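You operate a simulated robot arm through the tools that you are given. There is no shell and no other tool. Be economical: measure what you need, move in short steps, check, and stop when the job is done.

You are at the controls of a simulated robot arm. One attempt, no reset.

Task
Dab tan cream on the toe cap of the shoe on the rest.
Fine: dauber back, lid back on the tin; harm nothing. Set down upright: sponge dauber. A coat counts when it lies all over at full strength: go over it till it gets no stronger.

The check looks at the end state, three seconds after you hand in, the way a careful person would. Anything else that was tipped, shoved, dropped, spilled or broken makes it a failure. Lids that push on must go on centred and level and be pressed home; caps that screw on are set level and turned clockwise until they are tight.

Robot
A 7-joint arm with a two-finger parallel gripper on a trunk, on a base that drives. Base frame: it is fixed to the floor where the robot stands at the start and does not move with it; the origin is under the middle of the robot, x ahead of it, y to its left, z up. Units: mm, rad, N and s.
With the tool pointing down near the work surface it reaches from about 520 to 960 mm from the robot's upright axis, wherever it stands. Its first joint turns from -2.897 to 2.897 rad. Places, roughly: grey polish tin [1100, 0, 800]; tan polish tin [1000, -100, 800]. Payload 3.91 kg.
The TCP is the grasp point between the finger pads, 30 mm short of the fingertips. In the tool frame z runs along the fingers and y along their closing line. The gripper opens to 110 mm. The fingers are 20 mm wide and 10 mm thick; the gripper's body (48 by 112 mm) begins 55 mm behind the TCP.
Orientation is told as [roll, pitch, yaw] about the base's x, y, z axes, in that order, counted from this pose: with the fingers straight down and closing along the base's y, the tool's x points along the base's -x, its y along +y and its z along -z.

Tools
- The arm moves only by the tool send_rows. Its argument "deltas" is text: rows parted by semicolons, each of 7 numbers parted by spaces: the shift along the tool's x, y, z in cm, then the turn, a rotation vector about the tool's x, y, z in rad, then the gripper command, from -1 (shut) to 1 (fully open), values between in proportion. In form: dx dy dz wx wy wz hand; .... A call has 1 to 8 rows; each row is the pose to reach, as a shift and turn from the pose commanded when the call began, along the tool's axes at that moment. A row lasts 0.2 s, in which the tool goes at most 50 mm and 0.15 rad; a call with a longer step from one row to the next is refused whole, and so is a gripper value outside its range. A pose out of reach is approached as far as the arm can. The call stops where the force on the tool passes 40 N (or 10 N more than at its start, if that is more) or the arm is blocked; 0.2 s more then pass. The fingers move at their own pace (about 72 mm/s each) and stop on an object; they squeeze with about 22 N. The grip force told is the motor's: it shows also when the fingers shut on nothing. Time passes only in rows, and 0.2 s behind the last, so rows that repeat a pose let the fingers close. It gives the time, the measured TCP pose, the force on the tool (base axes), the opening and the grip force at its end, in the units of the frame above (readings bear some noise), with the torque about the TCP (base axes, N m) and any sound that the robot's microphone picked up.
- Cameras (640 x 400 px; columns grow to the right, rows downward): "scene" is now at [239.8, 12.4, 1394.4]; the picture's right is [0.23, -0.97, 0.00], its down [-0.62, -0.15, -0.77] and it looks along [0.75, 0.18, -0.64] (base axes); focal length 282 px, centre (320, 200). "wrist" rides on the gripper at [72, 17, -103] in the tool frame; the picture's right is [-0.23, 0.97, 0.00], its down [-0.76, -0.18, -0.62] and it looks along [-0.61, -0.14, 0.78] (tool axes); focal length 222 px, centre (320, 200). There is no depth. A picture from a camera that has moved, and an enlarged one, comes with that camera's place and axes in the base frame and with its lens. The place of the scene camera against the robot may be out by one fixed shift of up to 25 mm in any direction.
- camera(camera): a new picture of that camera. The clock stands still meanwhile.
- raise_lower(by): slides the trunk up (or, below 0, down) by that many mm; the arm and the scene camera ride with it, the base frame stays. It gives what a move gives, with no picture.
- steer(legs): drives the robot by 1 to 6 legs, each [ahead, left, turn to the left] in mm, mm and rad, along the robot's own axes; the way and the turn of a leg run together, so that a leg with both is an arc; at most 1500 mm and 3.142 rad a leg. The arm and the cameras ride along, it lands a little off, and it stops where it bumps. It gives what a move gives.
- head_to(pan, tilt): turns the head with the scene camera to pan (to the left, within 1.501 rad either way) and tilt (down, from -0.506 to 1.204), counted from straight ahead of the robot. It gives what a move gives.
- zoom(camera, box): a new picture of the part [left, top, right, bottom] of that camera's present view, enlarged. The clock stands still meanwhile.
- finish_job(): hands the job in; it is judged then, once.

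Work in short steps. Places have to be worked out from the pictures, the camera data and where the tool is seen: move nearer, look again, correct. Check each grasp and each placing, and mend what went wrong. You have 120 turns and 78 pictures in all, those below and enlarged ones among them. Open the gripper and draw the arm clear of the work before you hand the job in, unless the task says otherwise; then end with one line.

The tools are called after "Emit:" as name(argument=value, ...) on one line, values as JSON. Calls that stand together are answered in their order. send_rows: Moves the arm, as the interface text tells. Its arguments: {"type":"object","properties":{"deltas":{"type":"string"}},"required":["deltas"]} The other tools are called the same way: raise_lower (by) slides the trunk up or down; steer (legs) drives the base; head_to (pan, tilt) turns the head that bears the scene camera; camera (camera) takes a picture; zoom (camera, box) takes an enlarged picture of a part of a camera's view; finish_job () hands the job in.

At the start:

```text
clock: 0.0
tool_pos: [538.2, 138.0, 1189.0]
tool_rot: [0.0, 0.0, 0.001]
ft_force: [-0.8, 0.4, -0.3]
wrist_torque: [0.0, 0.03, 0.05]
finger_gap: 109.9
grasp_force: 0.0
trunk travel left (down, up): [-575.0, 107.0]
robot x, y, heading: [-0.1, -1.0, 0.004]
head pan, tilt: [0.236, 0.689]
```

scene: 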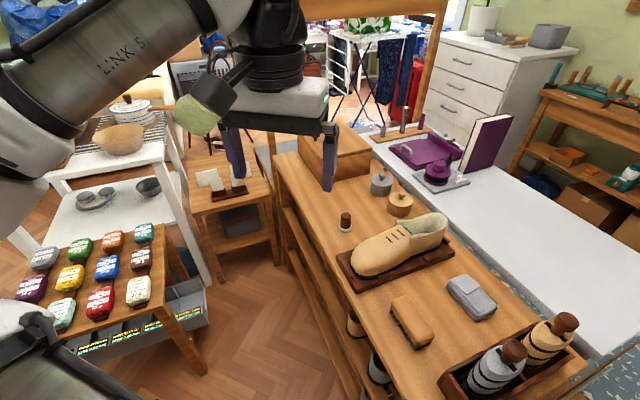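
wrist: 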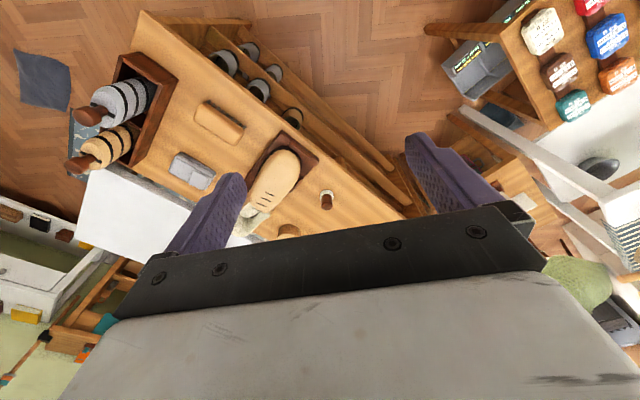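

The bench with shoe, two tins with knobs, and a small dauber is visible. I zoom in to measure them.

Emit:
zoom(camera="scene", box=[310, 150, 470, 300])

```text
2.67 times, centred on (390, 225) of scene
camera zoom: at [239.8, 12.4, 1394.4], right [0.23, -0.97, 0.0], down [-0.62, -0.15, -0.77], along [0.75, 0.18, -0.64], focal length 751 px, centre (133, 133)
```

zoom: 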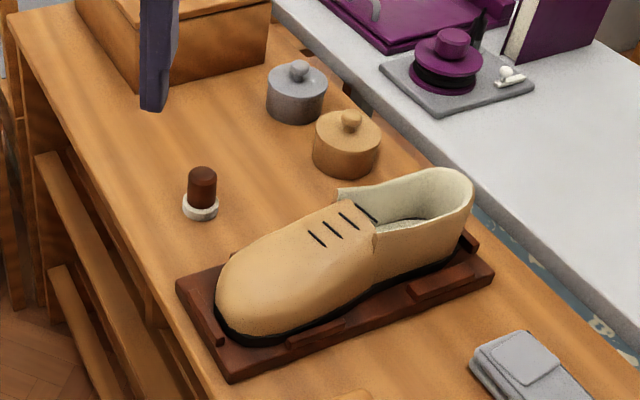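

The bench runs diagonally (about 36°), tan tin near (985,-75), dauber near (845,80), toe near (690,10). I drive parallel to the bench edge so the tin comes into reach.

Emit:
steer(legs=[[100, 70, 0]])

Emit:
camera(camera="scene")

```text
clock: 1.2
tool_pos: [639.5, 208.9, 1189.3]
tool_rot: [-0.002, 0.001, 0.0]
ft_force: [-0.1, -0.1, -1.0]
wrist_torque: [-0.01, 0.03, 0.0]
finger_gap: 110.0
grasp_force: 0.1
trunk travel left (down, up): [-575.0, 107.0]
robot x, y, heading: [102.0, 70.6, -0.002]
head pan, tilt: [0.236, 0.689]
```

```text
74 pictures are left
camera scene: at [340.7, 82.3, 1394.2], right [0.23, -0.97, 0.0], down [-0.62, -0.15, -0.77], along [0.75, 0.18, -0.64], focal length 282 px, centre (320, 200)
```

scene: 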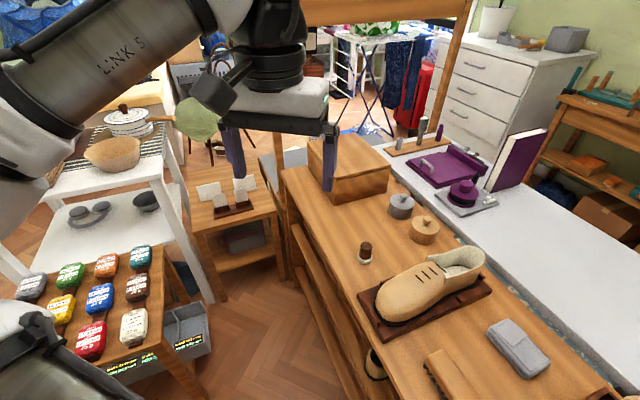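

I move the arm forward and down to a viewpoint before the tins, well above everything.

Emit:
send_rows(deltas="-2.5 -2.5 2 0 0 0 1; -5 -5 4 0 0 0 1; -7.5 -7.5 6 0 0 0 1; -10 -10 8 0 0 0 1; -12.5 -12.5 10 0 0 0 1; -15 -15 12 0 0 0 1; -17.5 -17.5 14 0 0 0 1; -20 -20 16 0 0 0 1")

Emit:
camera(camera="wrist")

Emit:
camera(camera="scene")

```text
clock: 3.0
tool_pos: [838.2, 7.2, 1028.3]
tool_rot: [-0.001, 0.0, -0.001]
ft_force: [0.5, -0.4, 0.0]
wrist_torque: [0.01, 0.0, 0.0]
finger_gap: 109.8
grasp_force: 0.1
trunk travel left (down, up): [-575.0, 107.0]
robot x, y, heading: [101.5, 69.6, -0.002]
head pan, tilt: [0.236, 0.689]
```

```text
73 pictures are left
camera wrist: at [765.0, 24.6, 1132.6], right [0.23, 0.97, 0.0], down [0.76, -0.18, 0.62], along [0.61, -0.14, -0.78], focal length 222 px, centre (320, 200)
```

wrist: 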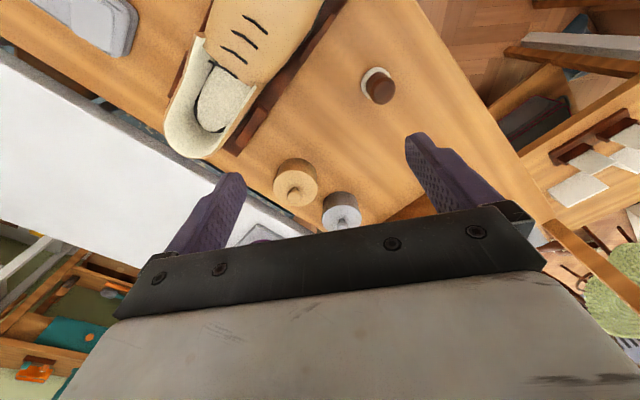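

```text
72 pictures are left
camera scene: at [340.4, 81.4, 1394.3], right [0.23, -0.97, 0.0], down [-0.62, -0.15, -0.77], along [0.75, 0.18, -0.64], focal length 282 px, centre (320, 200)
```

scene: 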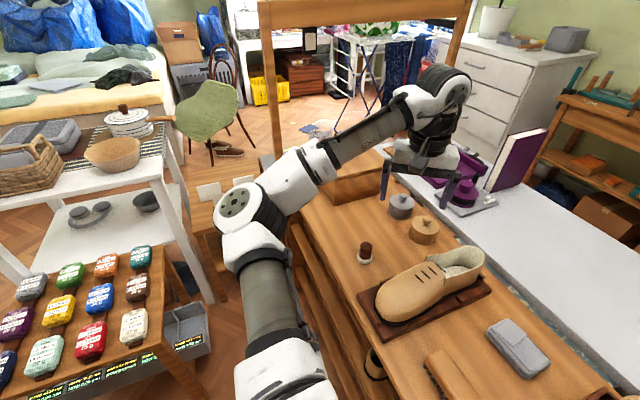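

Triangulating both views puts the tan knob near (975,-68,~835). I move to hover above it.

Emit:
send_rows(deltas="-3.4 -1.9 1.5 0 0 0 0.4; -6.8 -3.8 3 0 0 0 0.4; -10.2 -5.7 4.5 0 0 0 0.4; -13.6 -7.5 6.5 0 0 0 0.2; -13.6 -7.5 8.8 0 0 0 0")

Emit:
camera(camera="wrist")

Emit:
zoom(camera="scene", box=[340, 150, 500, 250])

```text
clock: 4.2
tool_pos: [975.4, -67.6, 940.7]
tool_rot: [-0.001, -0.001, 0.001]
ft_force: [0.1, 0.2, 0.1]
wrist_torque: [0.01, -0.01, 0.02]
finger_gap: 55.0
grasp_force: 0.0
trunk travel left (down, up): [-575.0, 107.0]
robot x, y, heading: [101.2, 70.4, 0.0]
head pan, tilt: [0.236, 0.689]
```

```text
71 pictures are left
camera wrist: at [901.5, -50.4, 1044.9], right [0.23, 0.97, 0.0], down [0.76, -0.18, 0.62], along [0.61, -0.14, -0.78], focal length 222 px, centre (320, 200)
```

wrist: 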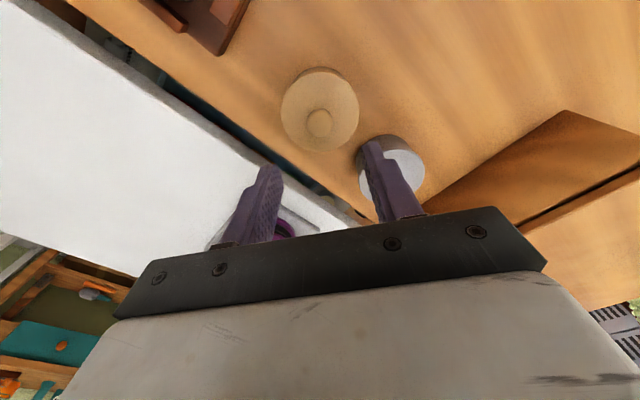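

```text
4.00 times, centred on (420, 200) of scene
camera zoom: at [340.1, 81.9, 1394.4], right [0.23, -0.97, 0.0], down [-0.62, -0.15, -0.77], along [0.75, 0.18, -0.64], focal length 1127 px, centre (-80, 200)
```

zoom: 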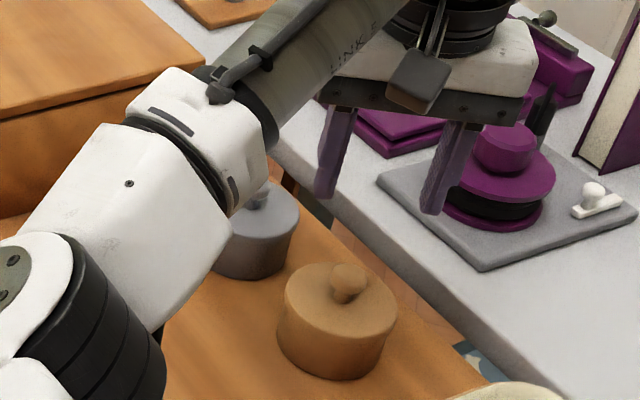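

The wrist views agree: knob at (973,-67,836). I descend over it with half-open fingers.

Emit:
send_rows(deltas="0.2 0 2.5 0 0 0 0; 0.2 0 5 0 0 0 0; 0.2 0 6.5 0 0 0 0; 0.2 0 7.5 0 0 0 0; 0.2 0 8 0 0 0 0")

Emit:
camera(camera="wrist")

Emit:
zoom(camera="scene", box=[380, 180, 460, 260])

```text
clock: 5.5
tool_pos: [971.4, -68.2, 861.3]
tool_rot: [-0.001, 0.0, -0.001]
ft_force: [0.2, -0.1, 0.6]
wrist_torque: [0.0, -0.04, -0.04]
finger_gap: 55.1
grasp_force: 0.1
trunk travel left (down, up): [-575.0, 107.0]
robot x, y, heading: [101.4, 71.1, -0.003]
head pan, tilt: [0.236, 0.689]
```

```text
69 pictures are left
camera wrist: at [898.7, -50.2, 964.9], right [0.23, 0.97, 0.0], down [0.76, -0.18, 0.62], along [0.61, -0.14, -0.78], focal length 222 px, centre (320, 200)
```

wrist: 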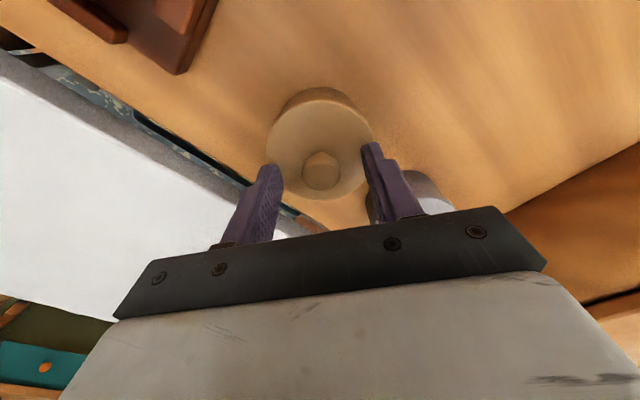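

```text
5.00 times, centred on (420, 220) of scene
camera zoom: at [339.9, 81.8, 1394.4], right [0.23, -0.97, 0.0], down [-0.62, -0.15, -0.77], along [0.75, 0.18, -0.64], focal length 1408 px, centre (-180, 100)
```

zoom: 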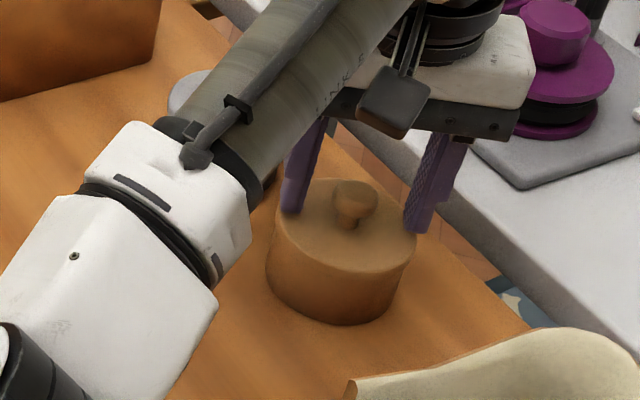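

Knob is centered between the fingers; fingertips at z≈831. I lower slightly and close on it.

Emit:
send_rows(deltas="-0.3 0 0.3 0 0 0 0; -0.3 0 0.6 0 0 0 -0.3; -0.3 0 0.6 0 0 0 -0.6; -0.3 0 0.6 0 0 0 -1; -0.3 0 0.6 0 0 0 -1; -0.3 0 0.6 0 0 0 -1")

Emit:
camera(camera="wrist")

Emit:
zoom(camera="scene", box=[380, 180, 460, 260])

```text
clock: 6.8
tool_pos: [975.5, -66.7, 857.1]
tool_rot: [0.001, -0.005, 0.003]
ft_force: [5.3, 6.4, 18.2]
wrist_torque: [0.14, -0.05, -0.03]
finger_gap: 22.0
grasp_force: 22.5
trunk travel left (down, up): [-575.0, 107.0]
robot x, y, heading: [100.2, 69.4, 0.007]
head pan, tilt: [0.236, 0.689]
```

```text
67 pictures are left
camera wrist: at [901.5, -49.3, 961.0], right [0.23, 0.97, 0.0], down [0.76, -0.18, 0.63], along [0.61, -0.14, -0.78], focal length 222 px, centre (320, 200)
```

wrist: 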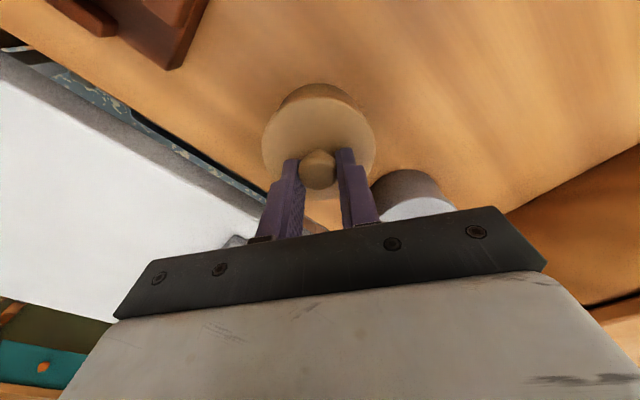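

```text
5.00 times, centred on (420, 220) of scene
camera zoom: at [338.4, 82.5, 1394.9], right [0.23, -0.97, 0.0], down [-0.62, -0.15, -0.77], along [0.75, 0.18, -0.64], focal length 1408 px, centre (-180, 100)
```

zoom: 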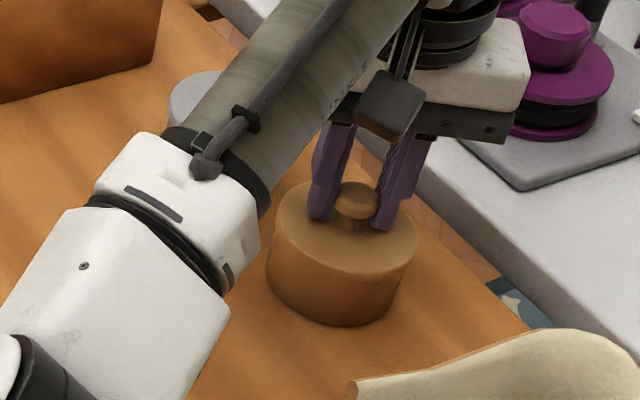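

Knob held (gap 22 mm), fingertips touching the lid at z≈827. I lift gently by about 1.5 cm and check whether only the lid comes up.

Emit:
send_rows(deltas="0 0 -0.4 0 0 0 -1; 0 0 -0.8 0 0 0 -1; 0 0 -1.2 0 0 0 -1; 0 0 -1.6 0 0 0 -1")

Emit:
zoom(camera="scene", box=[380, 180, 460, 260])

```text
clock: 7.8
tool_pos: [974.9, -67.1, 870.0]
tool_rot: [0.001, 0.002, -0.001]
ft_force: [-0.2, -1.3, -0.5]
wrist_torque: [-0.01, -0.01, 0.01]
finger_gap: 22.1
grasp_force: 21.8
trunk travel left (down, up): [-575.0, 107.0]
robot x, y, heading: [100.5, 67.0, 0.0]
head pan, tilt: [0.236, 0.689]
heard: snap
```

```text
5.00 times, centred on (420, 220) of scene
camera zoom: at [339.8, 81.8, 1394.4], right [0.23, -0.97, 0.0], down [-0.62, -0.15, -0.77], along [0.75, 0.18, -0.64], focal length 1408 px, centre (-180, 100)
```

zoom: 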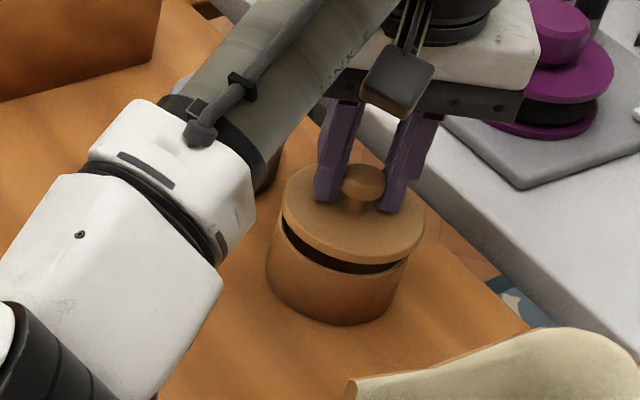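

Snap heard and the lid is free, tin still in place. I raise it and carry it to the clear bench area near (935,40).

Emit:
send_rows(deltas="0 0 -2 0 0 0 -1; 0 0 -4.5 0 0 0 -1; 0 0 -6 0 0 0 -1; 1 2.5 -6 0 0 0 -1; 2 5.5 -6 0 0 0 -1; 3 8.5 -6 0 0 0 -1; 4 10.7 -6 0 0 0 -1; 4 10.7 -6 0 0 0 -1")

Emit:
camera(camera="wrist")

Emit:
camera(camera="scene")

```text
clock: 9.7
tool_pos: [936.1, 41.0, 931.4]
tool_rot: [0.001, 0.001, 0.0]
ft_force: [0.7, -0.2, -0.6]
wrist_torque: [0.0, 0.02, -0.02]
finger_gap: 22.3
grasp_force: 21.7
trunk travel left (down, up): [-575.0, 107.0]
robot x, y, heading: [98.4, 69.2, 0.0]
head pan, tilt: [0.236, 0.689]
```

```text
64 pictures are left
camera wrist: at [862.6, 57.7, 1035.4], right [0.23, 0.97, 0.0], down [0.76, -0.18, 0.62], along [0.61, -0.14, -0.78], focal length 222 px, centre (320, 200)
```

wrist: 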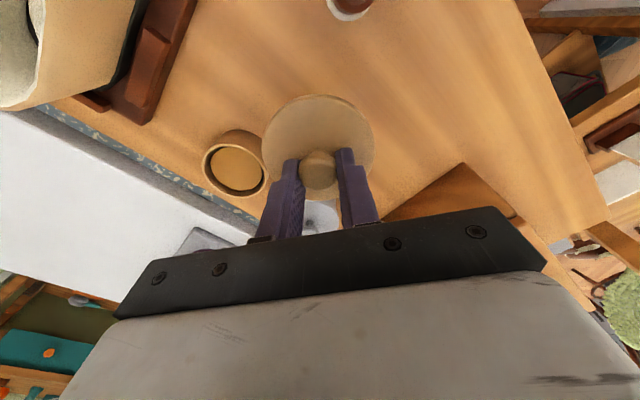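

```text
63 pictures are left
camera scene: at [340.0, 81.7, 1394.4], right [0.23, -0.97, 0.0], down [-0.62, -0.15, -0.77], along [0.75, 0.18, -0.64], focal length 282 px, centre (320, 200)
```

scene: 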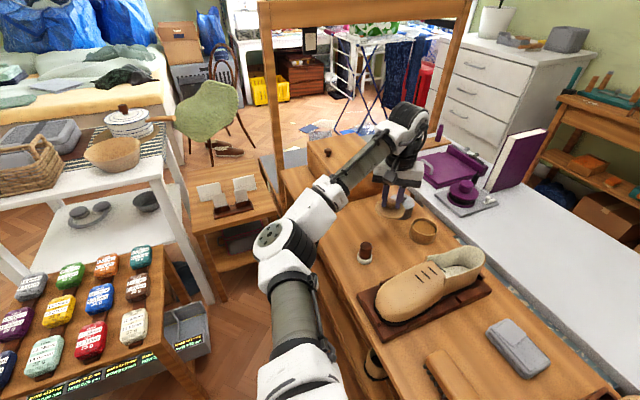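

The tin stands open with cream inside; the spot under the lid is clear. I lower it toward the bench.

Emit:
send_rows(deltas="0 0 3 0 0 0 -1; 0 0 6 0 0 0 -1; 0 0 8 0 0 0 -1; 0 0 8.8 0 0 0 -1; 0 0 9.2 0 0 0 -1; 0 0 9.6 0 0 0 -1")

Emit:
zoom(camera="scene", box=[350, 180, 450, 260])

```text
clock: 11.1
tool_pos: [936.9, 40.5, 834.3]
tool_rot: [0.001, -0.001, 0.001]
ft_force: [-0.2, 0.6, -0.7]
wrist_torque: [-0.02, -0.02, -0.05]
finger_gap: 22.2
grasp_force: 21.6
trunk travel left (down, up): [-575.0, 107.0]
robot x, y, heading: [102.1, 68.8, -0.003]
head pan, tilt: [0.236, 0.689]
```

```text
5.00 times, centred on (400, 220) of scene
camera zoom: at [339.9, 81.8, 1394.4], right [0.23, -0.97, 0.0], down [-0.62, -0.15, -0.77], along [0.75, 0.18, -0.64], focal length 1408 px, centre (-80, 100)
```

zoom: 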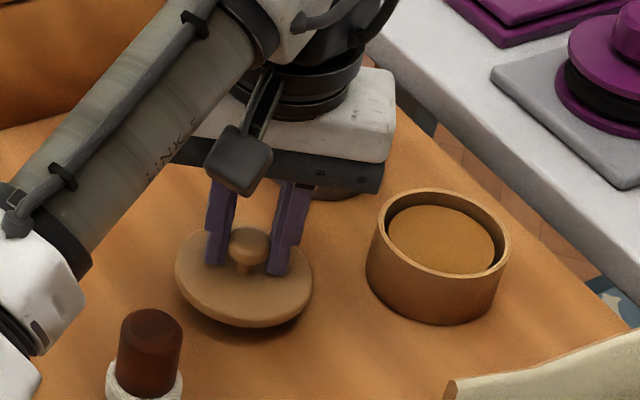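

Lid still slightly above the bench; I lower in fine steps.

Emit:
send_rows(deltas="0 0 0.3 0 0 0 -1; 0 0 0.6 0 0 0 -1; 0 0 0.8 0 0 0 -1")

```text
clock: 11.8
tool_pos: [934.2, 39.9, 827.6]
tool_rot: [-0.001, 0.001, 0.0]
ft_force: [-1.0, 0.0, 0.0]
wrist_torque: [0.0, 0.01, 0.0]
finger_gap: 22.0
grasp_force: 22.1
trunk travel left (down, up): [-575.0, 107.0]
robot x, y, heading: [97.0, 71.7, 0.002]
head pan, tilt: [0.236, 0.689]
```

No contact yet; continue down.

Emit:
send_rows(deltas="0 0 0.3 0 0 0 -1; 0 0 0.6 0 0 0 -1")

Emit:
zoom(camera="scene", box=[350, 180, 450, 260])

```text
clock: 12.4
tool_pos: [935.7, 41.2, 821.8]
tool_rot: [-0.001, -0.001, 0.001]
ft_force: [0.2, 0.0, 5.1]
wrist_torque: [0.03, 0.03, -0.02]
finger_gap: 21.9
grasp_force: 21.5
trunk travel left (down, up): [-575.0, 107.0]
robot x, y, heading: [101.5, 69.7, -0.003]
head pan, tilt: [0.236, 0.689]
```

```text
5.00 times, centred on (400, 220) of scene
camera zoom: at [339.5, 81.8, 1394.6], right [0.23, -0.97, 0.0], down [-0.62, -0.15, -0.77], along [0.75, 0.18, -0.64], focal length 1408 px, centre (-80, 100)
```

zoom: 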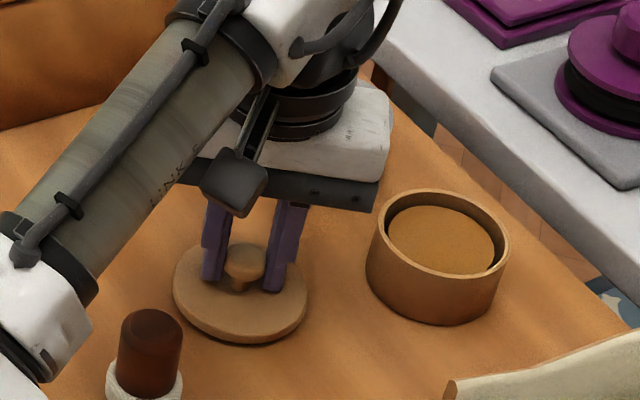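

Contact (5 N): lid rests on the bench. I open and rise straight up, then move back to view the dauber.

Emit:
send_rows(deltas="0 0 0 0 0 0 -0.4; 0 0 0 0 0 0 -0.2; 0 0 0 0 0 0 0; 0 0 -3 0 0 0 0; 0 0 -7 0 0 0 0; 0 0 -11.5 0 0 0 0; 4.5 2 -12 0 0 0 0; 9 4.3 -12 0 0 0 0")

Emit:
camera(camera="wrist")

Emit:
zoom(camera="scene", box=[330, 180, 450, 280])

```text
refused: row 8 steps farther than a row can; nothing moved
```

```text
60 pictures are left
camera wrist: at [861.9, 57.7, 925.8], right [0.23, 0.97, 0.0], down [0.76, -0.18, 0.62], along [0.61, -0.14, -0.78], focal length 222 px, centre (320, 200)
```

wrist: 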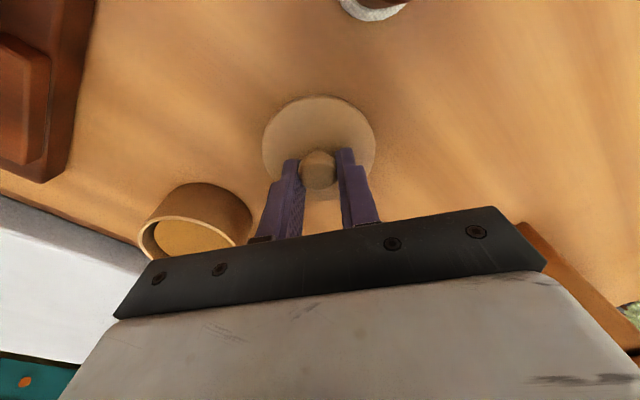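

```text
4.00 times, centred on (390, 230) of scene
camera zoom: at [339.5, 81.8, 1394.6], right [0.23, -0.97, 0.0], down [-0.62, -0.15, -0.77], along [0.75, 0.18, -0.64], focal length 1127 px, centre (40, 80)
```

zoom: 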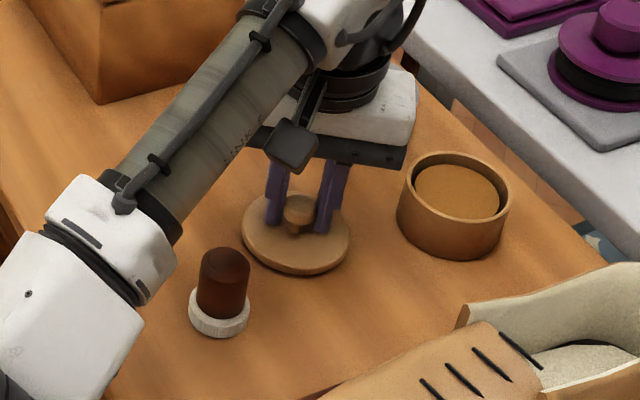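

The move was refused for one long step; I redo it with shorter steps.

Emit:
send_rows(deltas="0 0 0 0 0 0 -0.4; 0 0 0 0 0 0 -0.2; 0 0 0 0 0 0 0; 0 0 -3 0 0 0 0; 0 0 -7 0 0 0 0; 0 0 -11.5 0 0 0 0; 4 2 -12 0 0 0 0; 7 4.3 -12 0 0 0 0")

Emit:
camera(camera="wrist")

```text
clock: 14.2
tool_pos: [864.5, 83.1, 941.6]
tool_rot: [0.0, 0.0, -0.001]
ft_force: [-0.7, 0.5, -0.2]
wrist_torque: [-0.01, -0.01, 0.0]
finger_gap: 55.2
grasp_force: 0.1
trunk travel left (down, up): [-575.0, 107.0]
robot x, y, heading: [101.8, 67.9, -0.002]
head pan, tilt: [0.236, 0.689]
```

```text
58 pictures are left
camera wrist: at [792.0, 100.0, 1044.9], right [0.23, 0.97, 0.0], down [0.76, -0.18, 0.62], along [0.61, -0.14, -0.78], focal length 222 px, centre (320, 200)
```

wrist: 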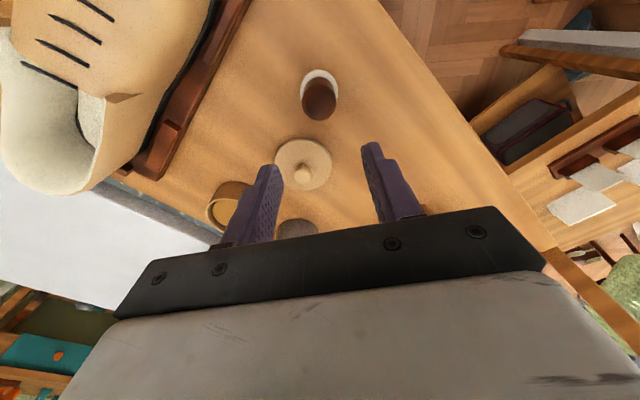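

Dauber is at about (846,87), top near z=840. I move above it and descend to grasp the handle.

Emit:
send_rows(deltas="1.85 0.4 1.5 0 0 0 0; 1.85 0.4 4.5 0 0 0 0; 1.85 0.4 6.5 0 0 0 0")

Emit:
camera(camera="wrist")

```text
clock: 15.1
tool_pos: [846.9, 87.4, 875.5]
tool_rot: [0.0, -0.001, 0.0]
ft_force: [0.8, 0.8, -0.5]
wrist_torque: [-0.02, 0.01, -0.03]
finger_gap: 55.0
grasp_force: 0.1
trunk travel left (down, up): [-575.0, 107.0]
robot x, y, heading: [96.9, 67.2, 0.002]
head pan, tilt: [0.236, 0.689]
```

```text
57 pictures are left
camera wrist: at [774.3, 103.6, 980.3], right [0.23, 0.97, 0.0], down [0.76, -0.18, 0.62], along [0.61, -0.14, -0.78], focal length 222 px, centre (320, 200)
```

wrist: 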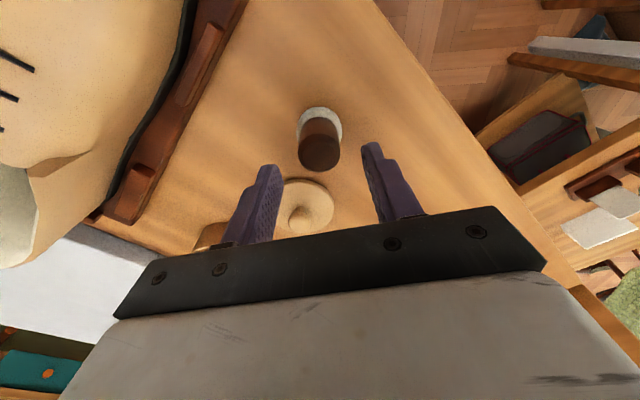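

Still aligned (handle center about 3 mm nearer). I descend and close.

Emit:
send_rows(deltas="0.3 0 2 0 0 0 0; 0.3 0 3.8 0 0 0 0; 0.3 0 3.8 0 0 0 -0.3; 0.3 0 3.8 0 0 0 -0.6; 0.3 0 3.8 0 0 0 -1; 0.3 0 3.8 0 0 0 -1")

Emit:
camera(camera="wrist")

Emit:
zoom(camera="scene", box=[330, 200, 450, 280])

```text
clock: 16.4
tool_pos: [845.3, 85.6, 838.0]
tool_rot: [0.0, -0.001, 0.001]
ft_force: [0.7, -0.3, 0.2]
wrist_torque: [-0.02, -0.04, 0.01]
finger_gap: 30.4
grasp_force: 22.1
trunk travel left (down, up): [-575.0, 107.0]
robot x, y, heading: [99.2, 69.4, -0.001]
head pan, tilt: [0.236, 0.689]
```

```text
56 pictures are left
camera wrist: at [771.4, 103.8, 942.0], right [0.23, 0.97, 0.0], down [0.76, -0.18, 0.62], along [0.61, -0.14, -0.78], focal length 222 px, centre (320, 200)
```

wrist: 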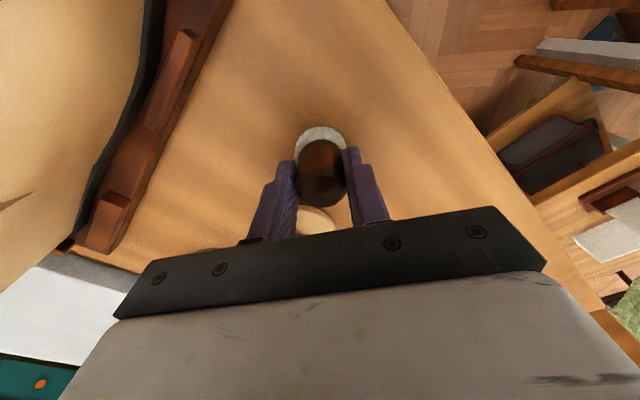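

```text
5.00 times, centred on (390, 240) of scene
camera zoom: at [339.9, 81.8, 1394.4], right [0.23, -0.97, 0.0], down [-0.62, -0.15, -0.77], along [0.75, 0.18, -0.64], focal length 1408 px, centre (-30, 0)
```

zoom: 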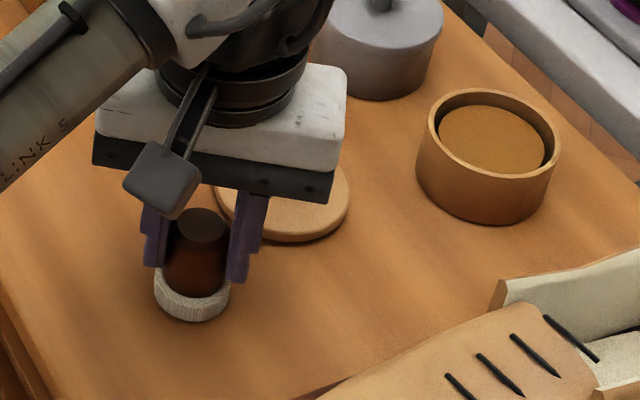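

Dauber firmly held. I lift and carry it to a hover over the open tin.

Emit:
send_rows(deltas="0 0 -3 0 0 0 -1; 0 0 -7 0 0 0 -1; 0 -4 -8.5 0 0 0 -1; -3 -8 -8.5 0 0 0 -1; -6.5 -11.5 -8.5 0 0 0 -1; -10 -15 -8.5 0 0 0 -1; -12.7 -15.3 -8.5 0 0 0 -1; -12.7 -15.3 -8.5 0 0 0 -1")

Emit:
camera(camera="wrist")

Emit:
zoom(camera="scene", box=[360, 170, 480, 250])

```text
clock: 18.2
tool_pos: [970.6, -67.1, 922.4]
tool_rot: [0.001, -0.001, 0.001]
ft_force: [0.3, -0.3, -0.5]
wrist_torque: [0.01, -0.03, 0.01]
finger_gap: 30.2
grasp_force: 22.0
trunk travel left (down, up): [-575.0, 107.0]
robot x, y, heading: [100.3, 69.3, -0.001]
head pan, tilt: [0.236, 0.689]
```

```text
54 pictures are left
camera wrist: at [897.5, -49.8, 1026.6], right [0.23, 0.97, 0.0], down [0.76, -0.18, 0.62], along [0.61, -0.14, -0.78], focal length 222 px, centre (320, 200)
```

wrist: 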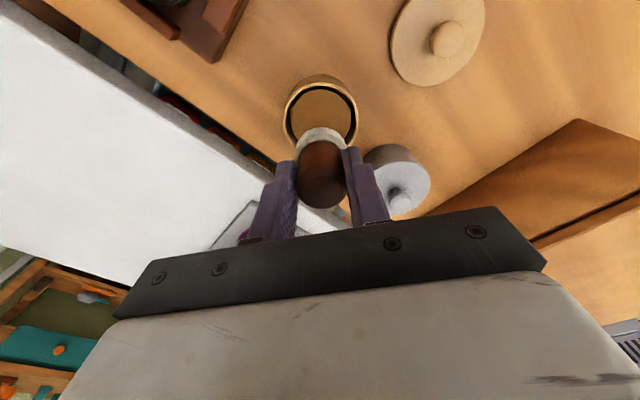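

```text
5.00 times, centred on (420, 210) of scene
camera zoom: at [339.9, 81.8, 1394.4], right [0.23, -0.97, 0.0], down [-0.62, -0.15, -0.77], along [0.75, 0.18, -0.64], focal length 1408 px, centre (-180, 150)
```

zoom: 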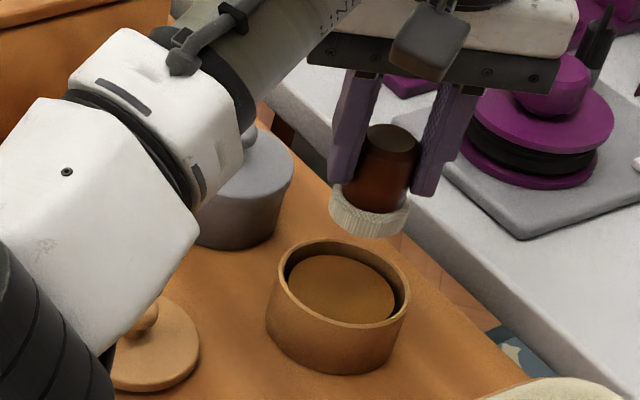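

I zoom the wrist view to locate the tin rim's center precisely.

Emit:
zoom(camera="wrist", box=[260, 60, 380, 160])

```text
4.00 times, centred on (320, 110) of wrist
camera zoom: at [897.5, -49.8, 1026.6], right [0.23, 0.97, 0.0], down [0.76, -0.18, 0.62], along [0.61, -0.14, -0.78], focal length 888 px, centre (320, 560)
```

zoom: 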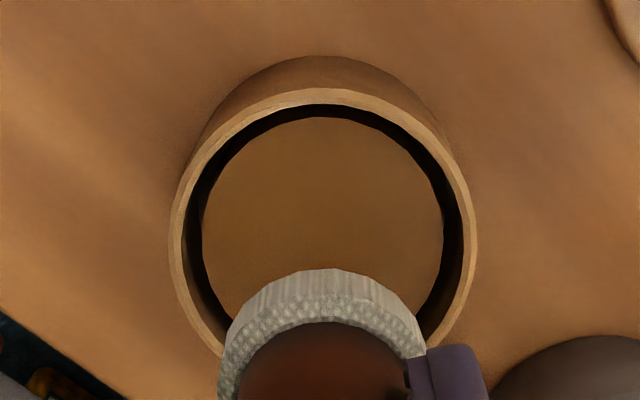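

Tin rim center at about (968,-65). I descend in steps into the tin, watching force.

Emit:
send_rows(deltas="0.3 0.1 2 0 0 0 -1; 0.3 0.1 4 0 0 0 -1; 0.3 0.1 5 0 0 0 -1; 0.3 0.1 5.5 0 0 0 -1; 0.3 0.1 5.8 0 0 0 -1")

Emit:
zoom(camera="scene", box=[380, 180, 460, 260])

Emit:
zoom(camera="wrist", box=[260, 80, 380, 180])

```text
clock: 19.4
tool_pos: [967.4, -63.5, 870.2]
tool_rot: [-0.001, -0.007, 0.001]
ft_force: [1.6, 0.2, 22.6]
wrist_torque: [0.03, -0.03, 0.02]
finger_gap: 30.5
grasp_force: 22.1
trunk travel left (down, up): [-575.0, 107.0]
robot x, y, heading: [101.0, 67.0, 0.001]
head pan, tilt: [0.236, 0.689]
```

```text
5.00 times, centred on (420, 220) of scene
camera zoom: at [337.6, 82.2, 1395.4], right [0.23, -0.97, 0.0], down [-0.62, -0.15, -0.77], along [0.75, 0.18, -0.64], focal length 1408 px, centre (-180, 100)
```

zoom: 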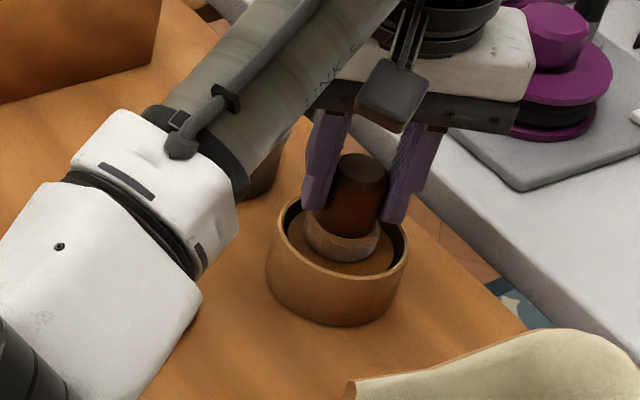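

```text
4.00 times, centred on (320, 130) of wrist
camera zoom: at [893.6, -47.4, 973.6], right [0.23, 0.97, 0.0], down [0.76, -0.18, 0.63], along [0.61, -0.14, -0.78], focal length 888 px, centre (320, 480)
```

zoom: 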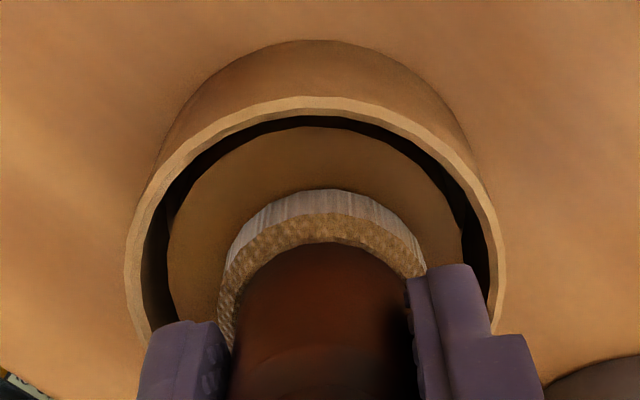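

Firm contact with the cream (22 N). I lift out and inspect the sponge.

Emit:
send_rows(deltas="0 0 -0.8 0 0 0 -1; 0 0 -2 0 0 0 -1; 0 0 -4.5 0 0 0 -1; 0 0 -7 0 0 0 -1")

Emit:
zoom(camera="scene", box=[380, 170, 480, 250])

```text
clock: 20.4
tool_pos: [967.9, -65.2, 935.3]
tool_rot: [0.0, 0.001, -0.001]
ft_force: [-0.1, 0.0, 0.4]
wrist_torque: [-0.02, 0.01, 0.03]
finger_gap: 30.2
grasp_force: 21.7
trunk travel left (down, up): [-575.0, 107.0]
robot x, y, heading: [101.3, 69.4, 0.002]
head pan, tilt: [0.236, 0.689]
```

```text
5.00 times, centred on (430, 210) of scene
camera zoom: at [339.6, 81.8, 1394.4], right [0.23, -0.97, 0.0], down [-0.62, -0.15, -0.77], along [0.75, 0.18, -0.64], focal length 1408 px, centre (-230, 150)
```

zoom: 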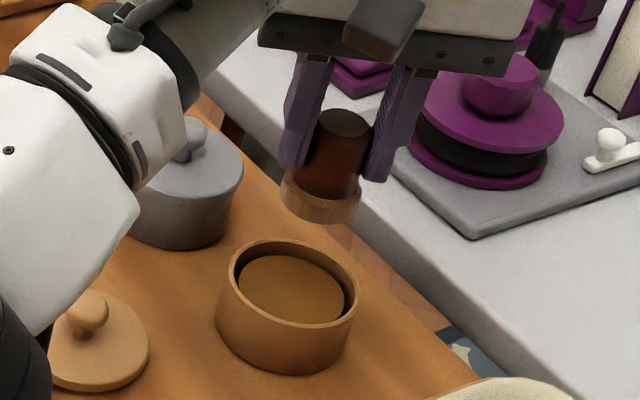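

The sponge is now tan. I carry it high over to the shoe's toe for a look.

Emit:
send_rows(deltas="3 1 -3 0 0 0 -1; 7.5 2 -5 0 0 0 -1; 12 3 -6.5 0 0 0 -1; 16 4.5 -6.5 0 0 0 -1; 20 6 -6.5 0 0 0 -1; 24 7.5 -6.5 0 0 0 -1; 26 8.5 -6.5 0 0 0 -1")

Emit:
camera(camera="wrist")

Emit:
zoom(camera="scene", box=[340, 230, 500, 340])

```text
refused: row 2 steps farther than a row can; nothing moved
```

```text
48 pictures are left
camera wrist: at [894.2, -47.7, 1038.9], right [0.23, 0.97, 0.0], down [0.76, -0.18, 0.62], along [0.61, -0.14, -0.78], focal length 222 px, centre (320, 200)
```

wrist: 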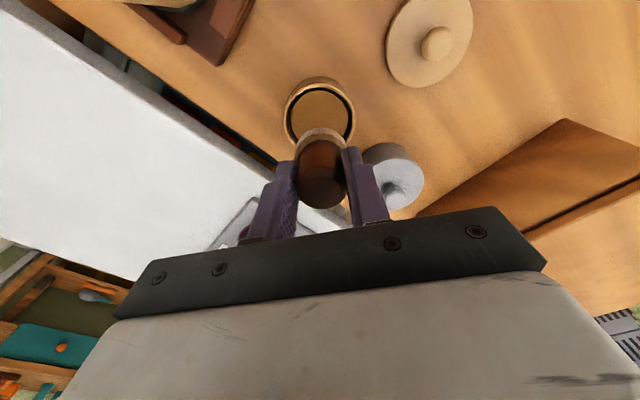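

```text
3.64 times, centred on (420, 285) of scene
camera zoom: at [339.6, 81.8, 1394.4], right [0.23, -0.97, 0.0], down [-0.62, -0.15, -0.77], along [0.75, 0.18, -0.64], focal length 1024 px, centre (-44, -109)
```

zoom: 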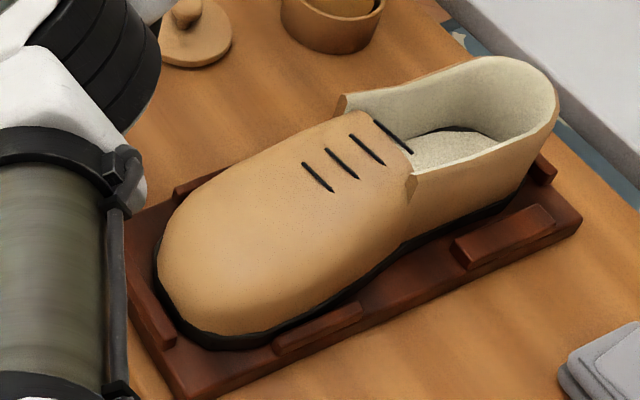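

Step too long; I redo it with smaller steps. No separate pictures until I'm there.

Emit:
send_rows(deltas="2 0.5 -3 0 0 0 -1; 6 1.5 -5 0 0 0 -1; 10 2.8 -6.5 0 0 0 -1; 14 4.2 -6.5 0 0 0 -1; 18.5 5.5 -6.5 0 0 0 -1; 22.5 7 -6.5 0 0 0 -1; 25 8 -6.5 0 0 0 -1")

Emit:
camera(camera="wrist")

Emit:
camera(camera="scene")

```text
clock: 22.1
tool_pos: [716.6, 14.8, 998.5]
tool_rot: [0.0, 0.0, -0.002]
ft_force: [-0.8, 0.5, -0.7]
wrist_torque: [-0.02, 0.0, -0.03]
finger_gap: 30.2
grasp_force: 22.1
trunk travel left (down, up): [-575.0, 107.0]
robot x, y, heading: [102.9, 68.7, -0.002]
head pan, tilt: [0.236, 0.689]
```

```text
46 pictures are left
camera wrist: at [644.6, 32.5, 1103.3], right [0.23, 0.97, 0.0], down [0.76, -0.18, 0.62], along [0.61, -0.14, -0.78], focal length 222 px, centre (320, 200)
```

wrist: 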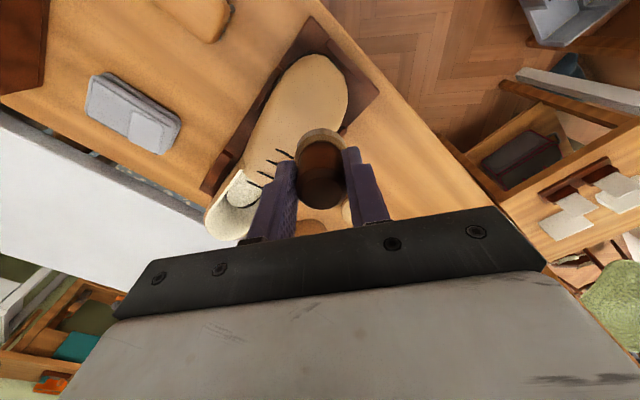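

```text
45 pictures are left
camera scene: at [339.7, 81.9, 1394.4], right [0.23, -0.97, 0.0], down [-0.62, -0.15, -0.77], along [0.75, 0.18, -0.64], focal length 282 px, centre (320, 200)
```

scene: 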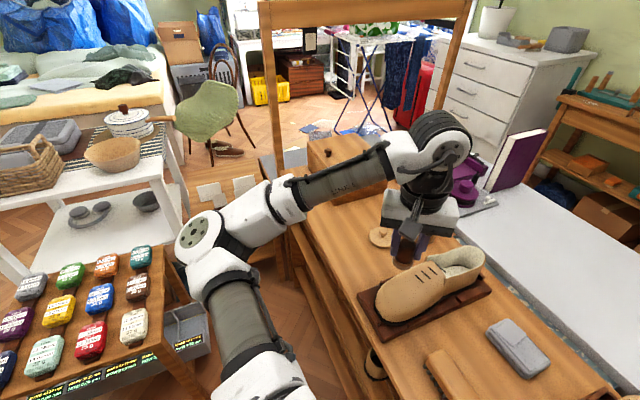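

I zoom in on the toe from the wrist camera to get its outline.

Emit:
zoom(camera="wrist", box=[230, 30, 390, 130])

```text
4.00 times, centred on (310, 80) of wrist
camera zoom: at [644.6, 32.5, 1103.3], right [0.23, 0.97, 0.0], down [0.76, -0.18, 0.62], along [0.61, -0.14, -0.78], focal length 888 px, centre (360, 680)
```

zoom: 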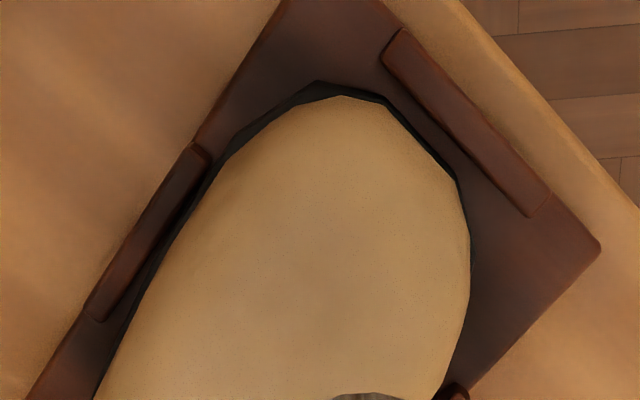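

Shoe axis (toe→heel) is about (0.60,-0.80), toe tip ~(680,35), toe-cap center ~(706,12). I lower the dauber above it carefully.

Emit:
send_rows(deltas="1.1 0 3 0 0 0 -1; 1.1 0 6 0 0 0 -1; 1.1 0 7.5 0 0 0 -1; 1.1 0 8.3 0 0 0 -1; 1.1 0 8.6 0 0 0 -1")

Emit:
zoom(camera="scene", box=[340, 230, 500, 340])

```text
clock: 23.2
tool_pos: [706.4, 15.3, 914.3]
tool_rot: [0.001, 0.0, -0.001]
ft_force: [-0.9, 0.0, -0.2]
wrist_torque: [0.0, 0.01, 0.0]
finger_gap: 30.3
grasp_force: 22.1
trunk travel left (down, up): [-575.0, 107.0]
robot x, y, heading: [99.1, 69.3, 0.004]
head pan, tilt: [0.236, 0.689]
```

```text
3.64 times, centred on (420, 285) of scene
camera zoom: at [339.9, 81.8, 1394.4], right [0.23, -0.97, 0.0], down [-0.62, -0.15, -0.77], along [0.75, 0.18, -0.64], focal length 1024 px, centre (-44, -109)
```

zoom: 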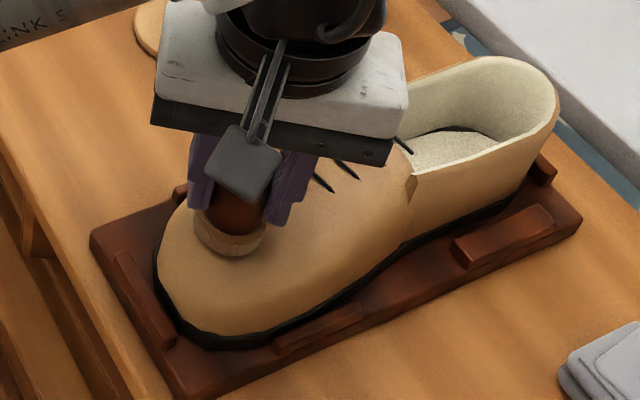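

No contact yet; I step down further in small steps.

Emit:
send_rows(deltas="0 0 0.4 0 0 0 -1; 0 0 0.8 0 0 0 -1; 0 0 1.2 0 0 0 -1")

```text
clock: 24.1
tool_pos: [706.1, 15.3, 902.7]
tool_rot: [0.001, -0.003, -0.001]
ft_force: [-3.2, 2.8, 19.2]
wrist_torque: [-0.11, -0.17, 0.0]
finger_gap: 30.7
grasp_force: 21.9
trunk travel left (down, up): [-575.0, 107.0]
robot x, y, heading: [101.4, 67.9, -0.0]
head pan, tilt: [0.236, 0.689]
```

Contact with 19 N, the normal leaning toward the toe tip. I lift and look at the mark.

Emit:
send_rows(deltas="0 0 -0.6 0 0 0 -1; -2 -2 -4 0 0 0 -1; -4 -4 -7 0 0 0 -1; -6.5 -6.5 -9 0 0 0 -1")

Emit:
zoom(camera="scene", box=[340, 230, 500, 340])

Emit:
zoom(camera="wrist", box=[200, 0, 420, 150])

```text
clock: 25.1
tool_pos: [771.2, -51.0, 991.4]
tool_rot: [-0.001, 0.0, 0.001]
ft_force: [0.3, 0.0, -0.5]
wrist_torque: [-0.01, 0.06, 0.02]
finger_gap: 30.4
grasp_force: 22.0
trunk travel left (down, up): [-575.0, 107.0]
robot x, y, heading: [101.3, 68.3, -0.005]
head pan, tilt: [0.236, 0.689]
```

```text
3.64 times, centred on (420, 285) of scene
camera zoom: at [340.1, 81.4, 1394.3], right [0.23, -0.97, 0.0], down [-0.62, -0.15, -0.77], along [0.75, 0.18, -0.64], focal length 1024 px, centre (-44, -109)
```

zoom: 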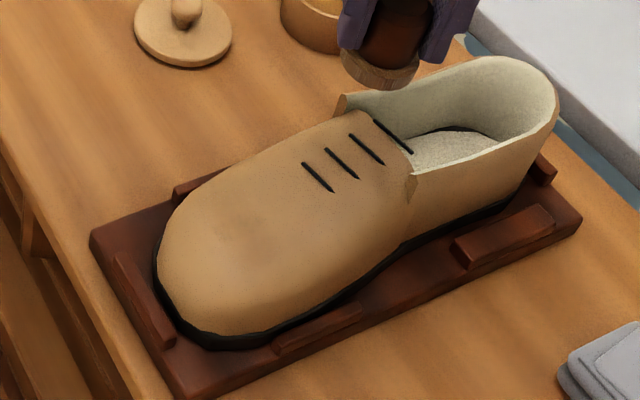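

```text
2.67 times, centred on (310, 75) of wrist
camera zoom: at [698.4, -33.8, 1096.1], right [0.23, 0.97, 0.0], down [0.76, -0.18, 0.62], along [0.61, -0.14, -0.78], focal length 592 px, centre (347, 533)
```

zoom: 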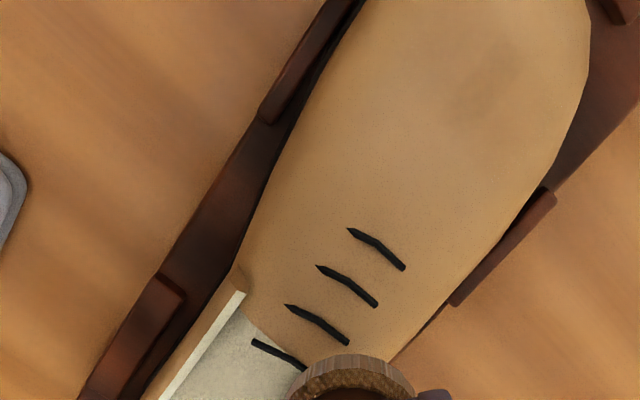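

A faint darker spot shows at the dab. I zoom in closely to gauge its extent and strength.

Emit:
zoom(camera="scene", box=[375, 260, 435, 320])

```text
6.67 times, centred on (405, 290) of scene
camera zoom: at [340.1, 81.4, 1394.3], right [0.23, -0.97, 0.0], down [-0.62, -0.15, -0.77], along [0.75, 0.18, -0.64], focal length 1878 px, centre (-247, -400)
```

zoom: 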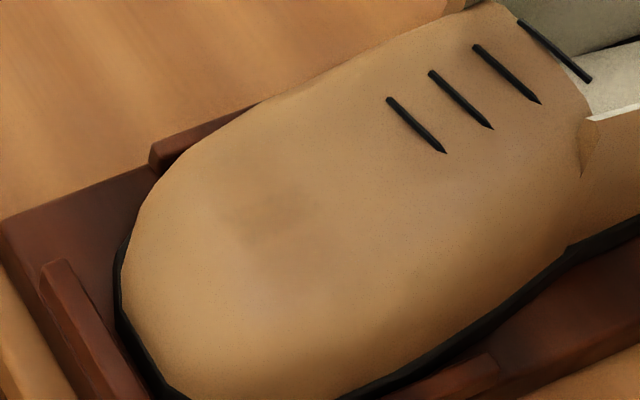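

The spot is about 35 mm wide, centered where predicted. I go over it again tilted 0.2 rad to match the slope toward the toe tip.

Emit:
send_rows(deltas="2.5 2.6 2.6 0 0 0 -1; 5 5.3 5.3 0.08 -0.06 0 -1; 7.5 7.93 7.5 0.16 -0.12 0 -1; 7.5 7.93 8 0.16 -0.12 0 -1; 7.45 7.87 8.4 0.16 -0.12 0 -1; 7.41 7.81 8.8 0.16 -0.12 0 -1")

```text
clock: 26.4
tool_pos: [697.6, 29.3, 903.1]
tool_rot: [-0.162, -0.121, 0.01]
ft_force: [0.0, 0.3, 0.9]
wrist_torque: [-0.03, 0.0, 0.01]
finger_gap: 30.3
grasp_force: 21.5
trunk travel left (down, up): [-575.0, 107.0]
robot x, y, heading: [100.5, 69.0, -0.002]
head pan, tilt: [0.236, 0.689]
```

Just short of contact; pressing on along the tool axis.

Emit:
send_rows(deltas="0 0 0.3 0 0 0 -1; 0 0 0.5 0 0 0 -1; 0 0 0.5 0 0 0 -1")

```text
clock: 27.2
tool_pos: [698.2, 26.7, 901.2]
tool_rot: [-0.162, -0.123, 0.01]
ft_force: [1.8, 0.3, 17.0]
wrist_torque: [0.12, -0.12, 0.03]
finger_gap: 30.2
grasp_force: 22.0
trunk travel left (down, up): [-575.0, 107.0]
robot x, y, heading: [98.2, 68.7, -0.0]
head pan, tilt: [0.236, 0.689]
```

17 N contact again. I retract to a neutral hover above the toe and look at the result.

Emit:
send_rows(deltas="0 0 -1.5 0 0 0 -1; -0.7 -1 -4 -0.08 0.06 0 -1; -1.4 -2.1 -4.8 -0.16 0.12 0 -1; -4 -5 -8 -0.16 0.12 0 -1; -6.5 -8 -10 -0.16 0.12 0 -1")

Emit:
zoom(camera="scene", box=[375, 260, 435, 320])

```text
refused: row 4 steps farther than a row can; nothing moved
```

```text
6.67 times, centred on (405, 290) of scene
camera zoom: at [338.7, 81.9, 1394.9], right [0.23, -0.97, 0.0], down [-0.62, -0.15, -0.77], along [0.75, 0.18, -0.64], focal length 1878 px, centre (-247, -400)
```

zoom: 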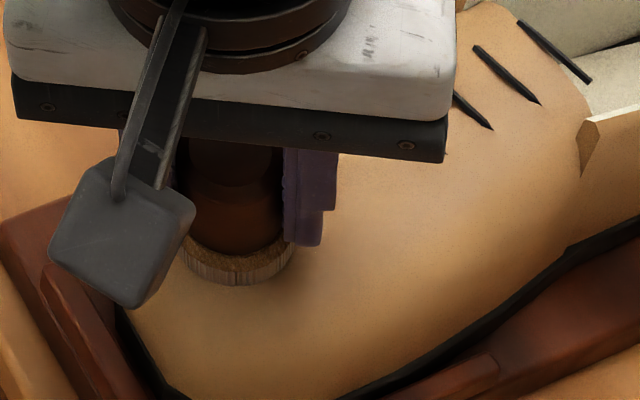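

Refused again for step length; same retract with shorter steps.

Emit:
send_rows(deltas="0 0 -1.5 0 0 0 -1; -0.7 -1 -4 -0.08 0.06 0 -1; -1.4 -2.1 -4.8 -0.16 0.12 0 -1; -3.4 -4.5 -7 -0.16 0.12 0 -1; -5.5 -7 -9 -0.16 0.12 0 -1; -7 -9 -10 -0.16 0.12 0 -1")

Emit:
zoom(camera="scene", box=[375, 260, 435, 320])

```text
clock: 28.6
tool_pos: [754.1, -45.5, 1019.7]
tool_rot: [0.0, 0.001, 0.0]
ft_force: [0.1, 0.8, -0.3]
wrist_torque: [-0.02, 0.01, 0.02]
finger_gap: 30.5
grasp_force: 22.1
trunk travel left (down, up): [-575.0, 107.0]
robot x, y, heading: [106.5, 67.7, 0.0]
head pan, tilt: [0.236, 0.689]
```

```text
6.67 times, centred on (405, 290) of scene
camera zoom: at [339.9, 81.5, 1394.4], right [0.23, -0.97, 0.0], down [-0.62, -0.15, -0.77], along [0.75, 0.18, -0.64], focal length 1878 px, centre (-247, -400)
```

zoom: 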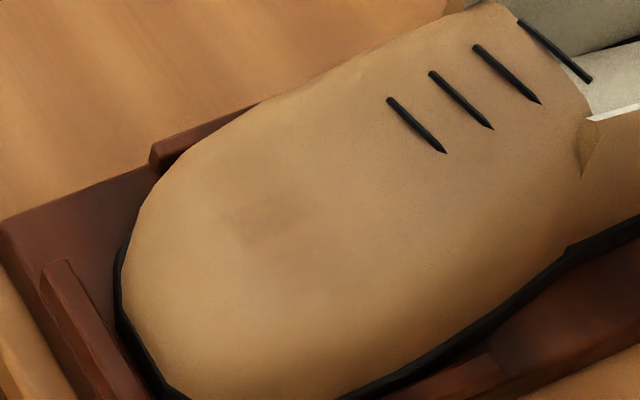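

The mark is about 25–35 mm and soft-edged. I try a pressed stroke along the centre line toward the tip with light force.

Emit:
send_rows(deltas="1.3 1.6 3.6 0 0 0 -1; 2.6 3.2 7.2 0 0 0 -1; 3.8 4.75 10.7 0 0 0 -1; 3.8 4.75 11.6 0 0 0 -1; 4.5 5.7 11.65 0 0 0 -1; 5.2 6.7 11.7 0 0 0 -1; 5.9 7.6 11.8 0 0 0 -1")

```text
clock: 30.2
tool_pos: [695.8, 31.6, 900.8]
tool_rot: [0.001, 0.001, 0.002]
ft_force: [-0.7, 1.0, 0.7]
wrist_torque: [0.01, 0.02, 0.03]
finger_gap: 30.5
grasp_force: 22.1
trunk travel left (down, up): [-575.0, 107.0]
robot x, y, heading: [104.5, 68.9, -0.0]
head pan, tilt: [0.236, 0.689]
```

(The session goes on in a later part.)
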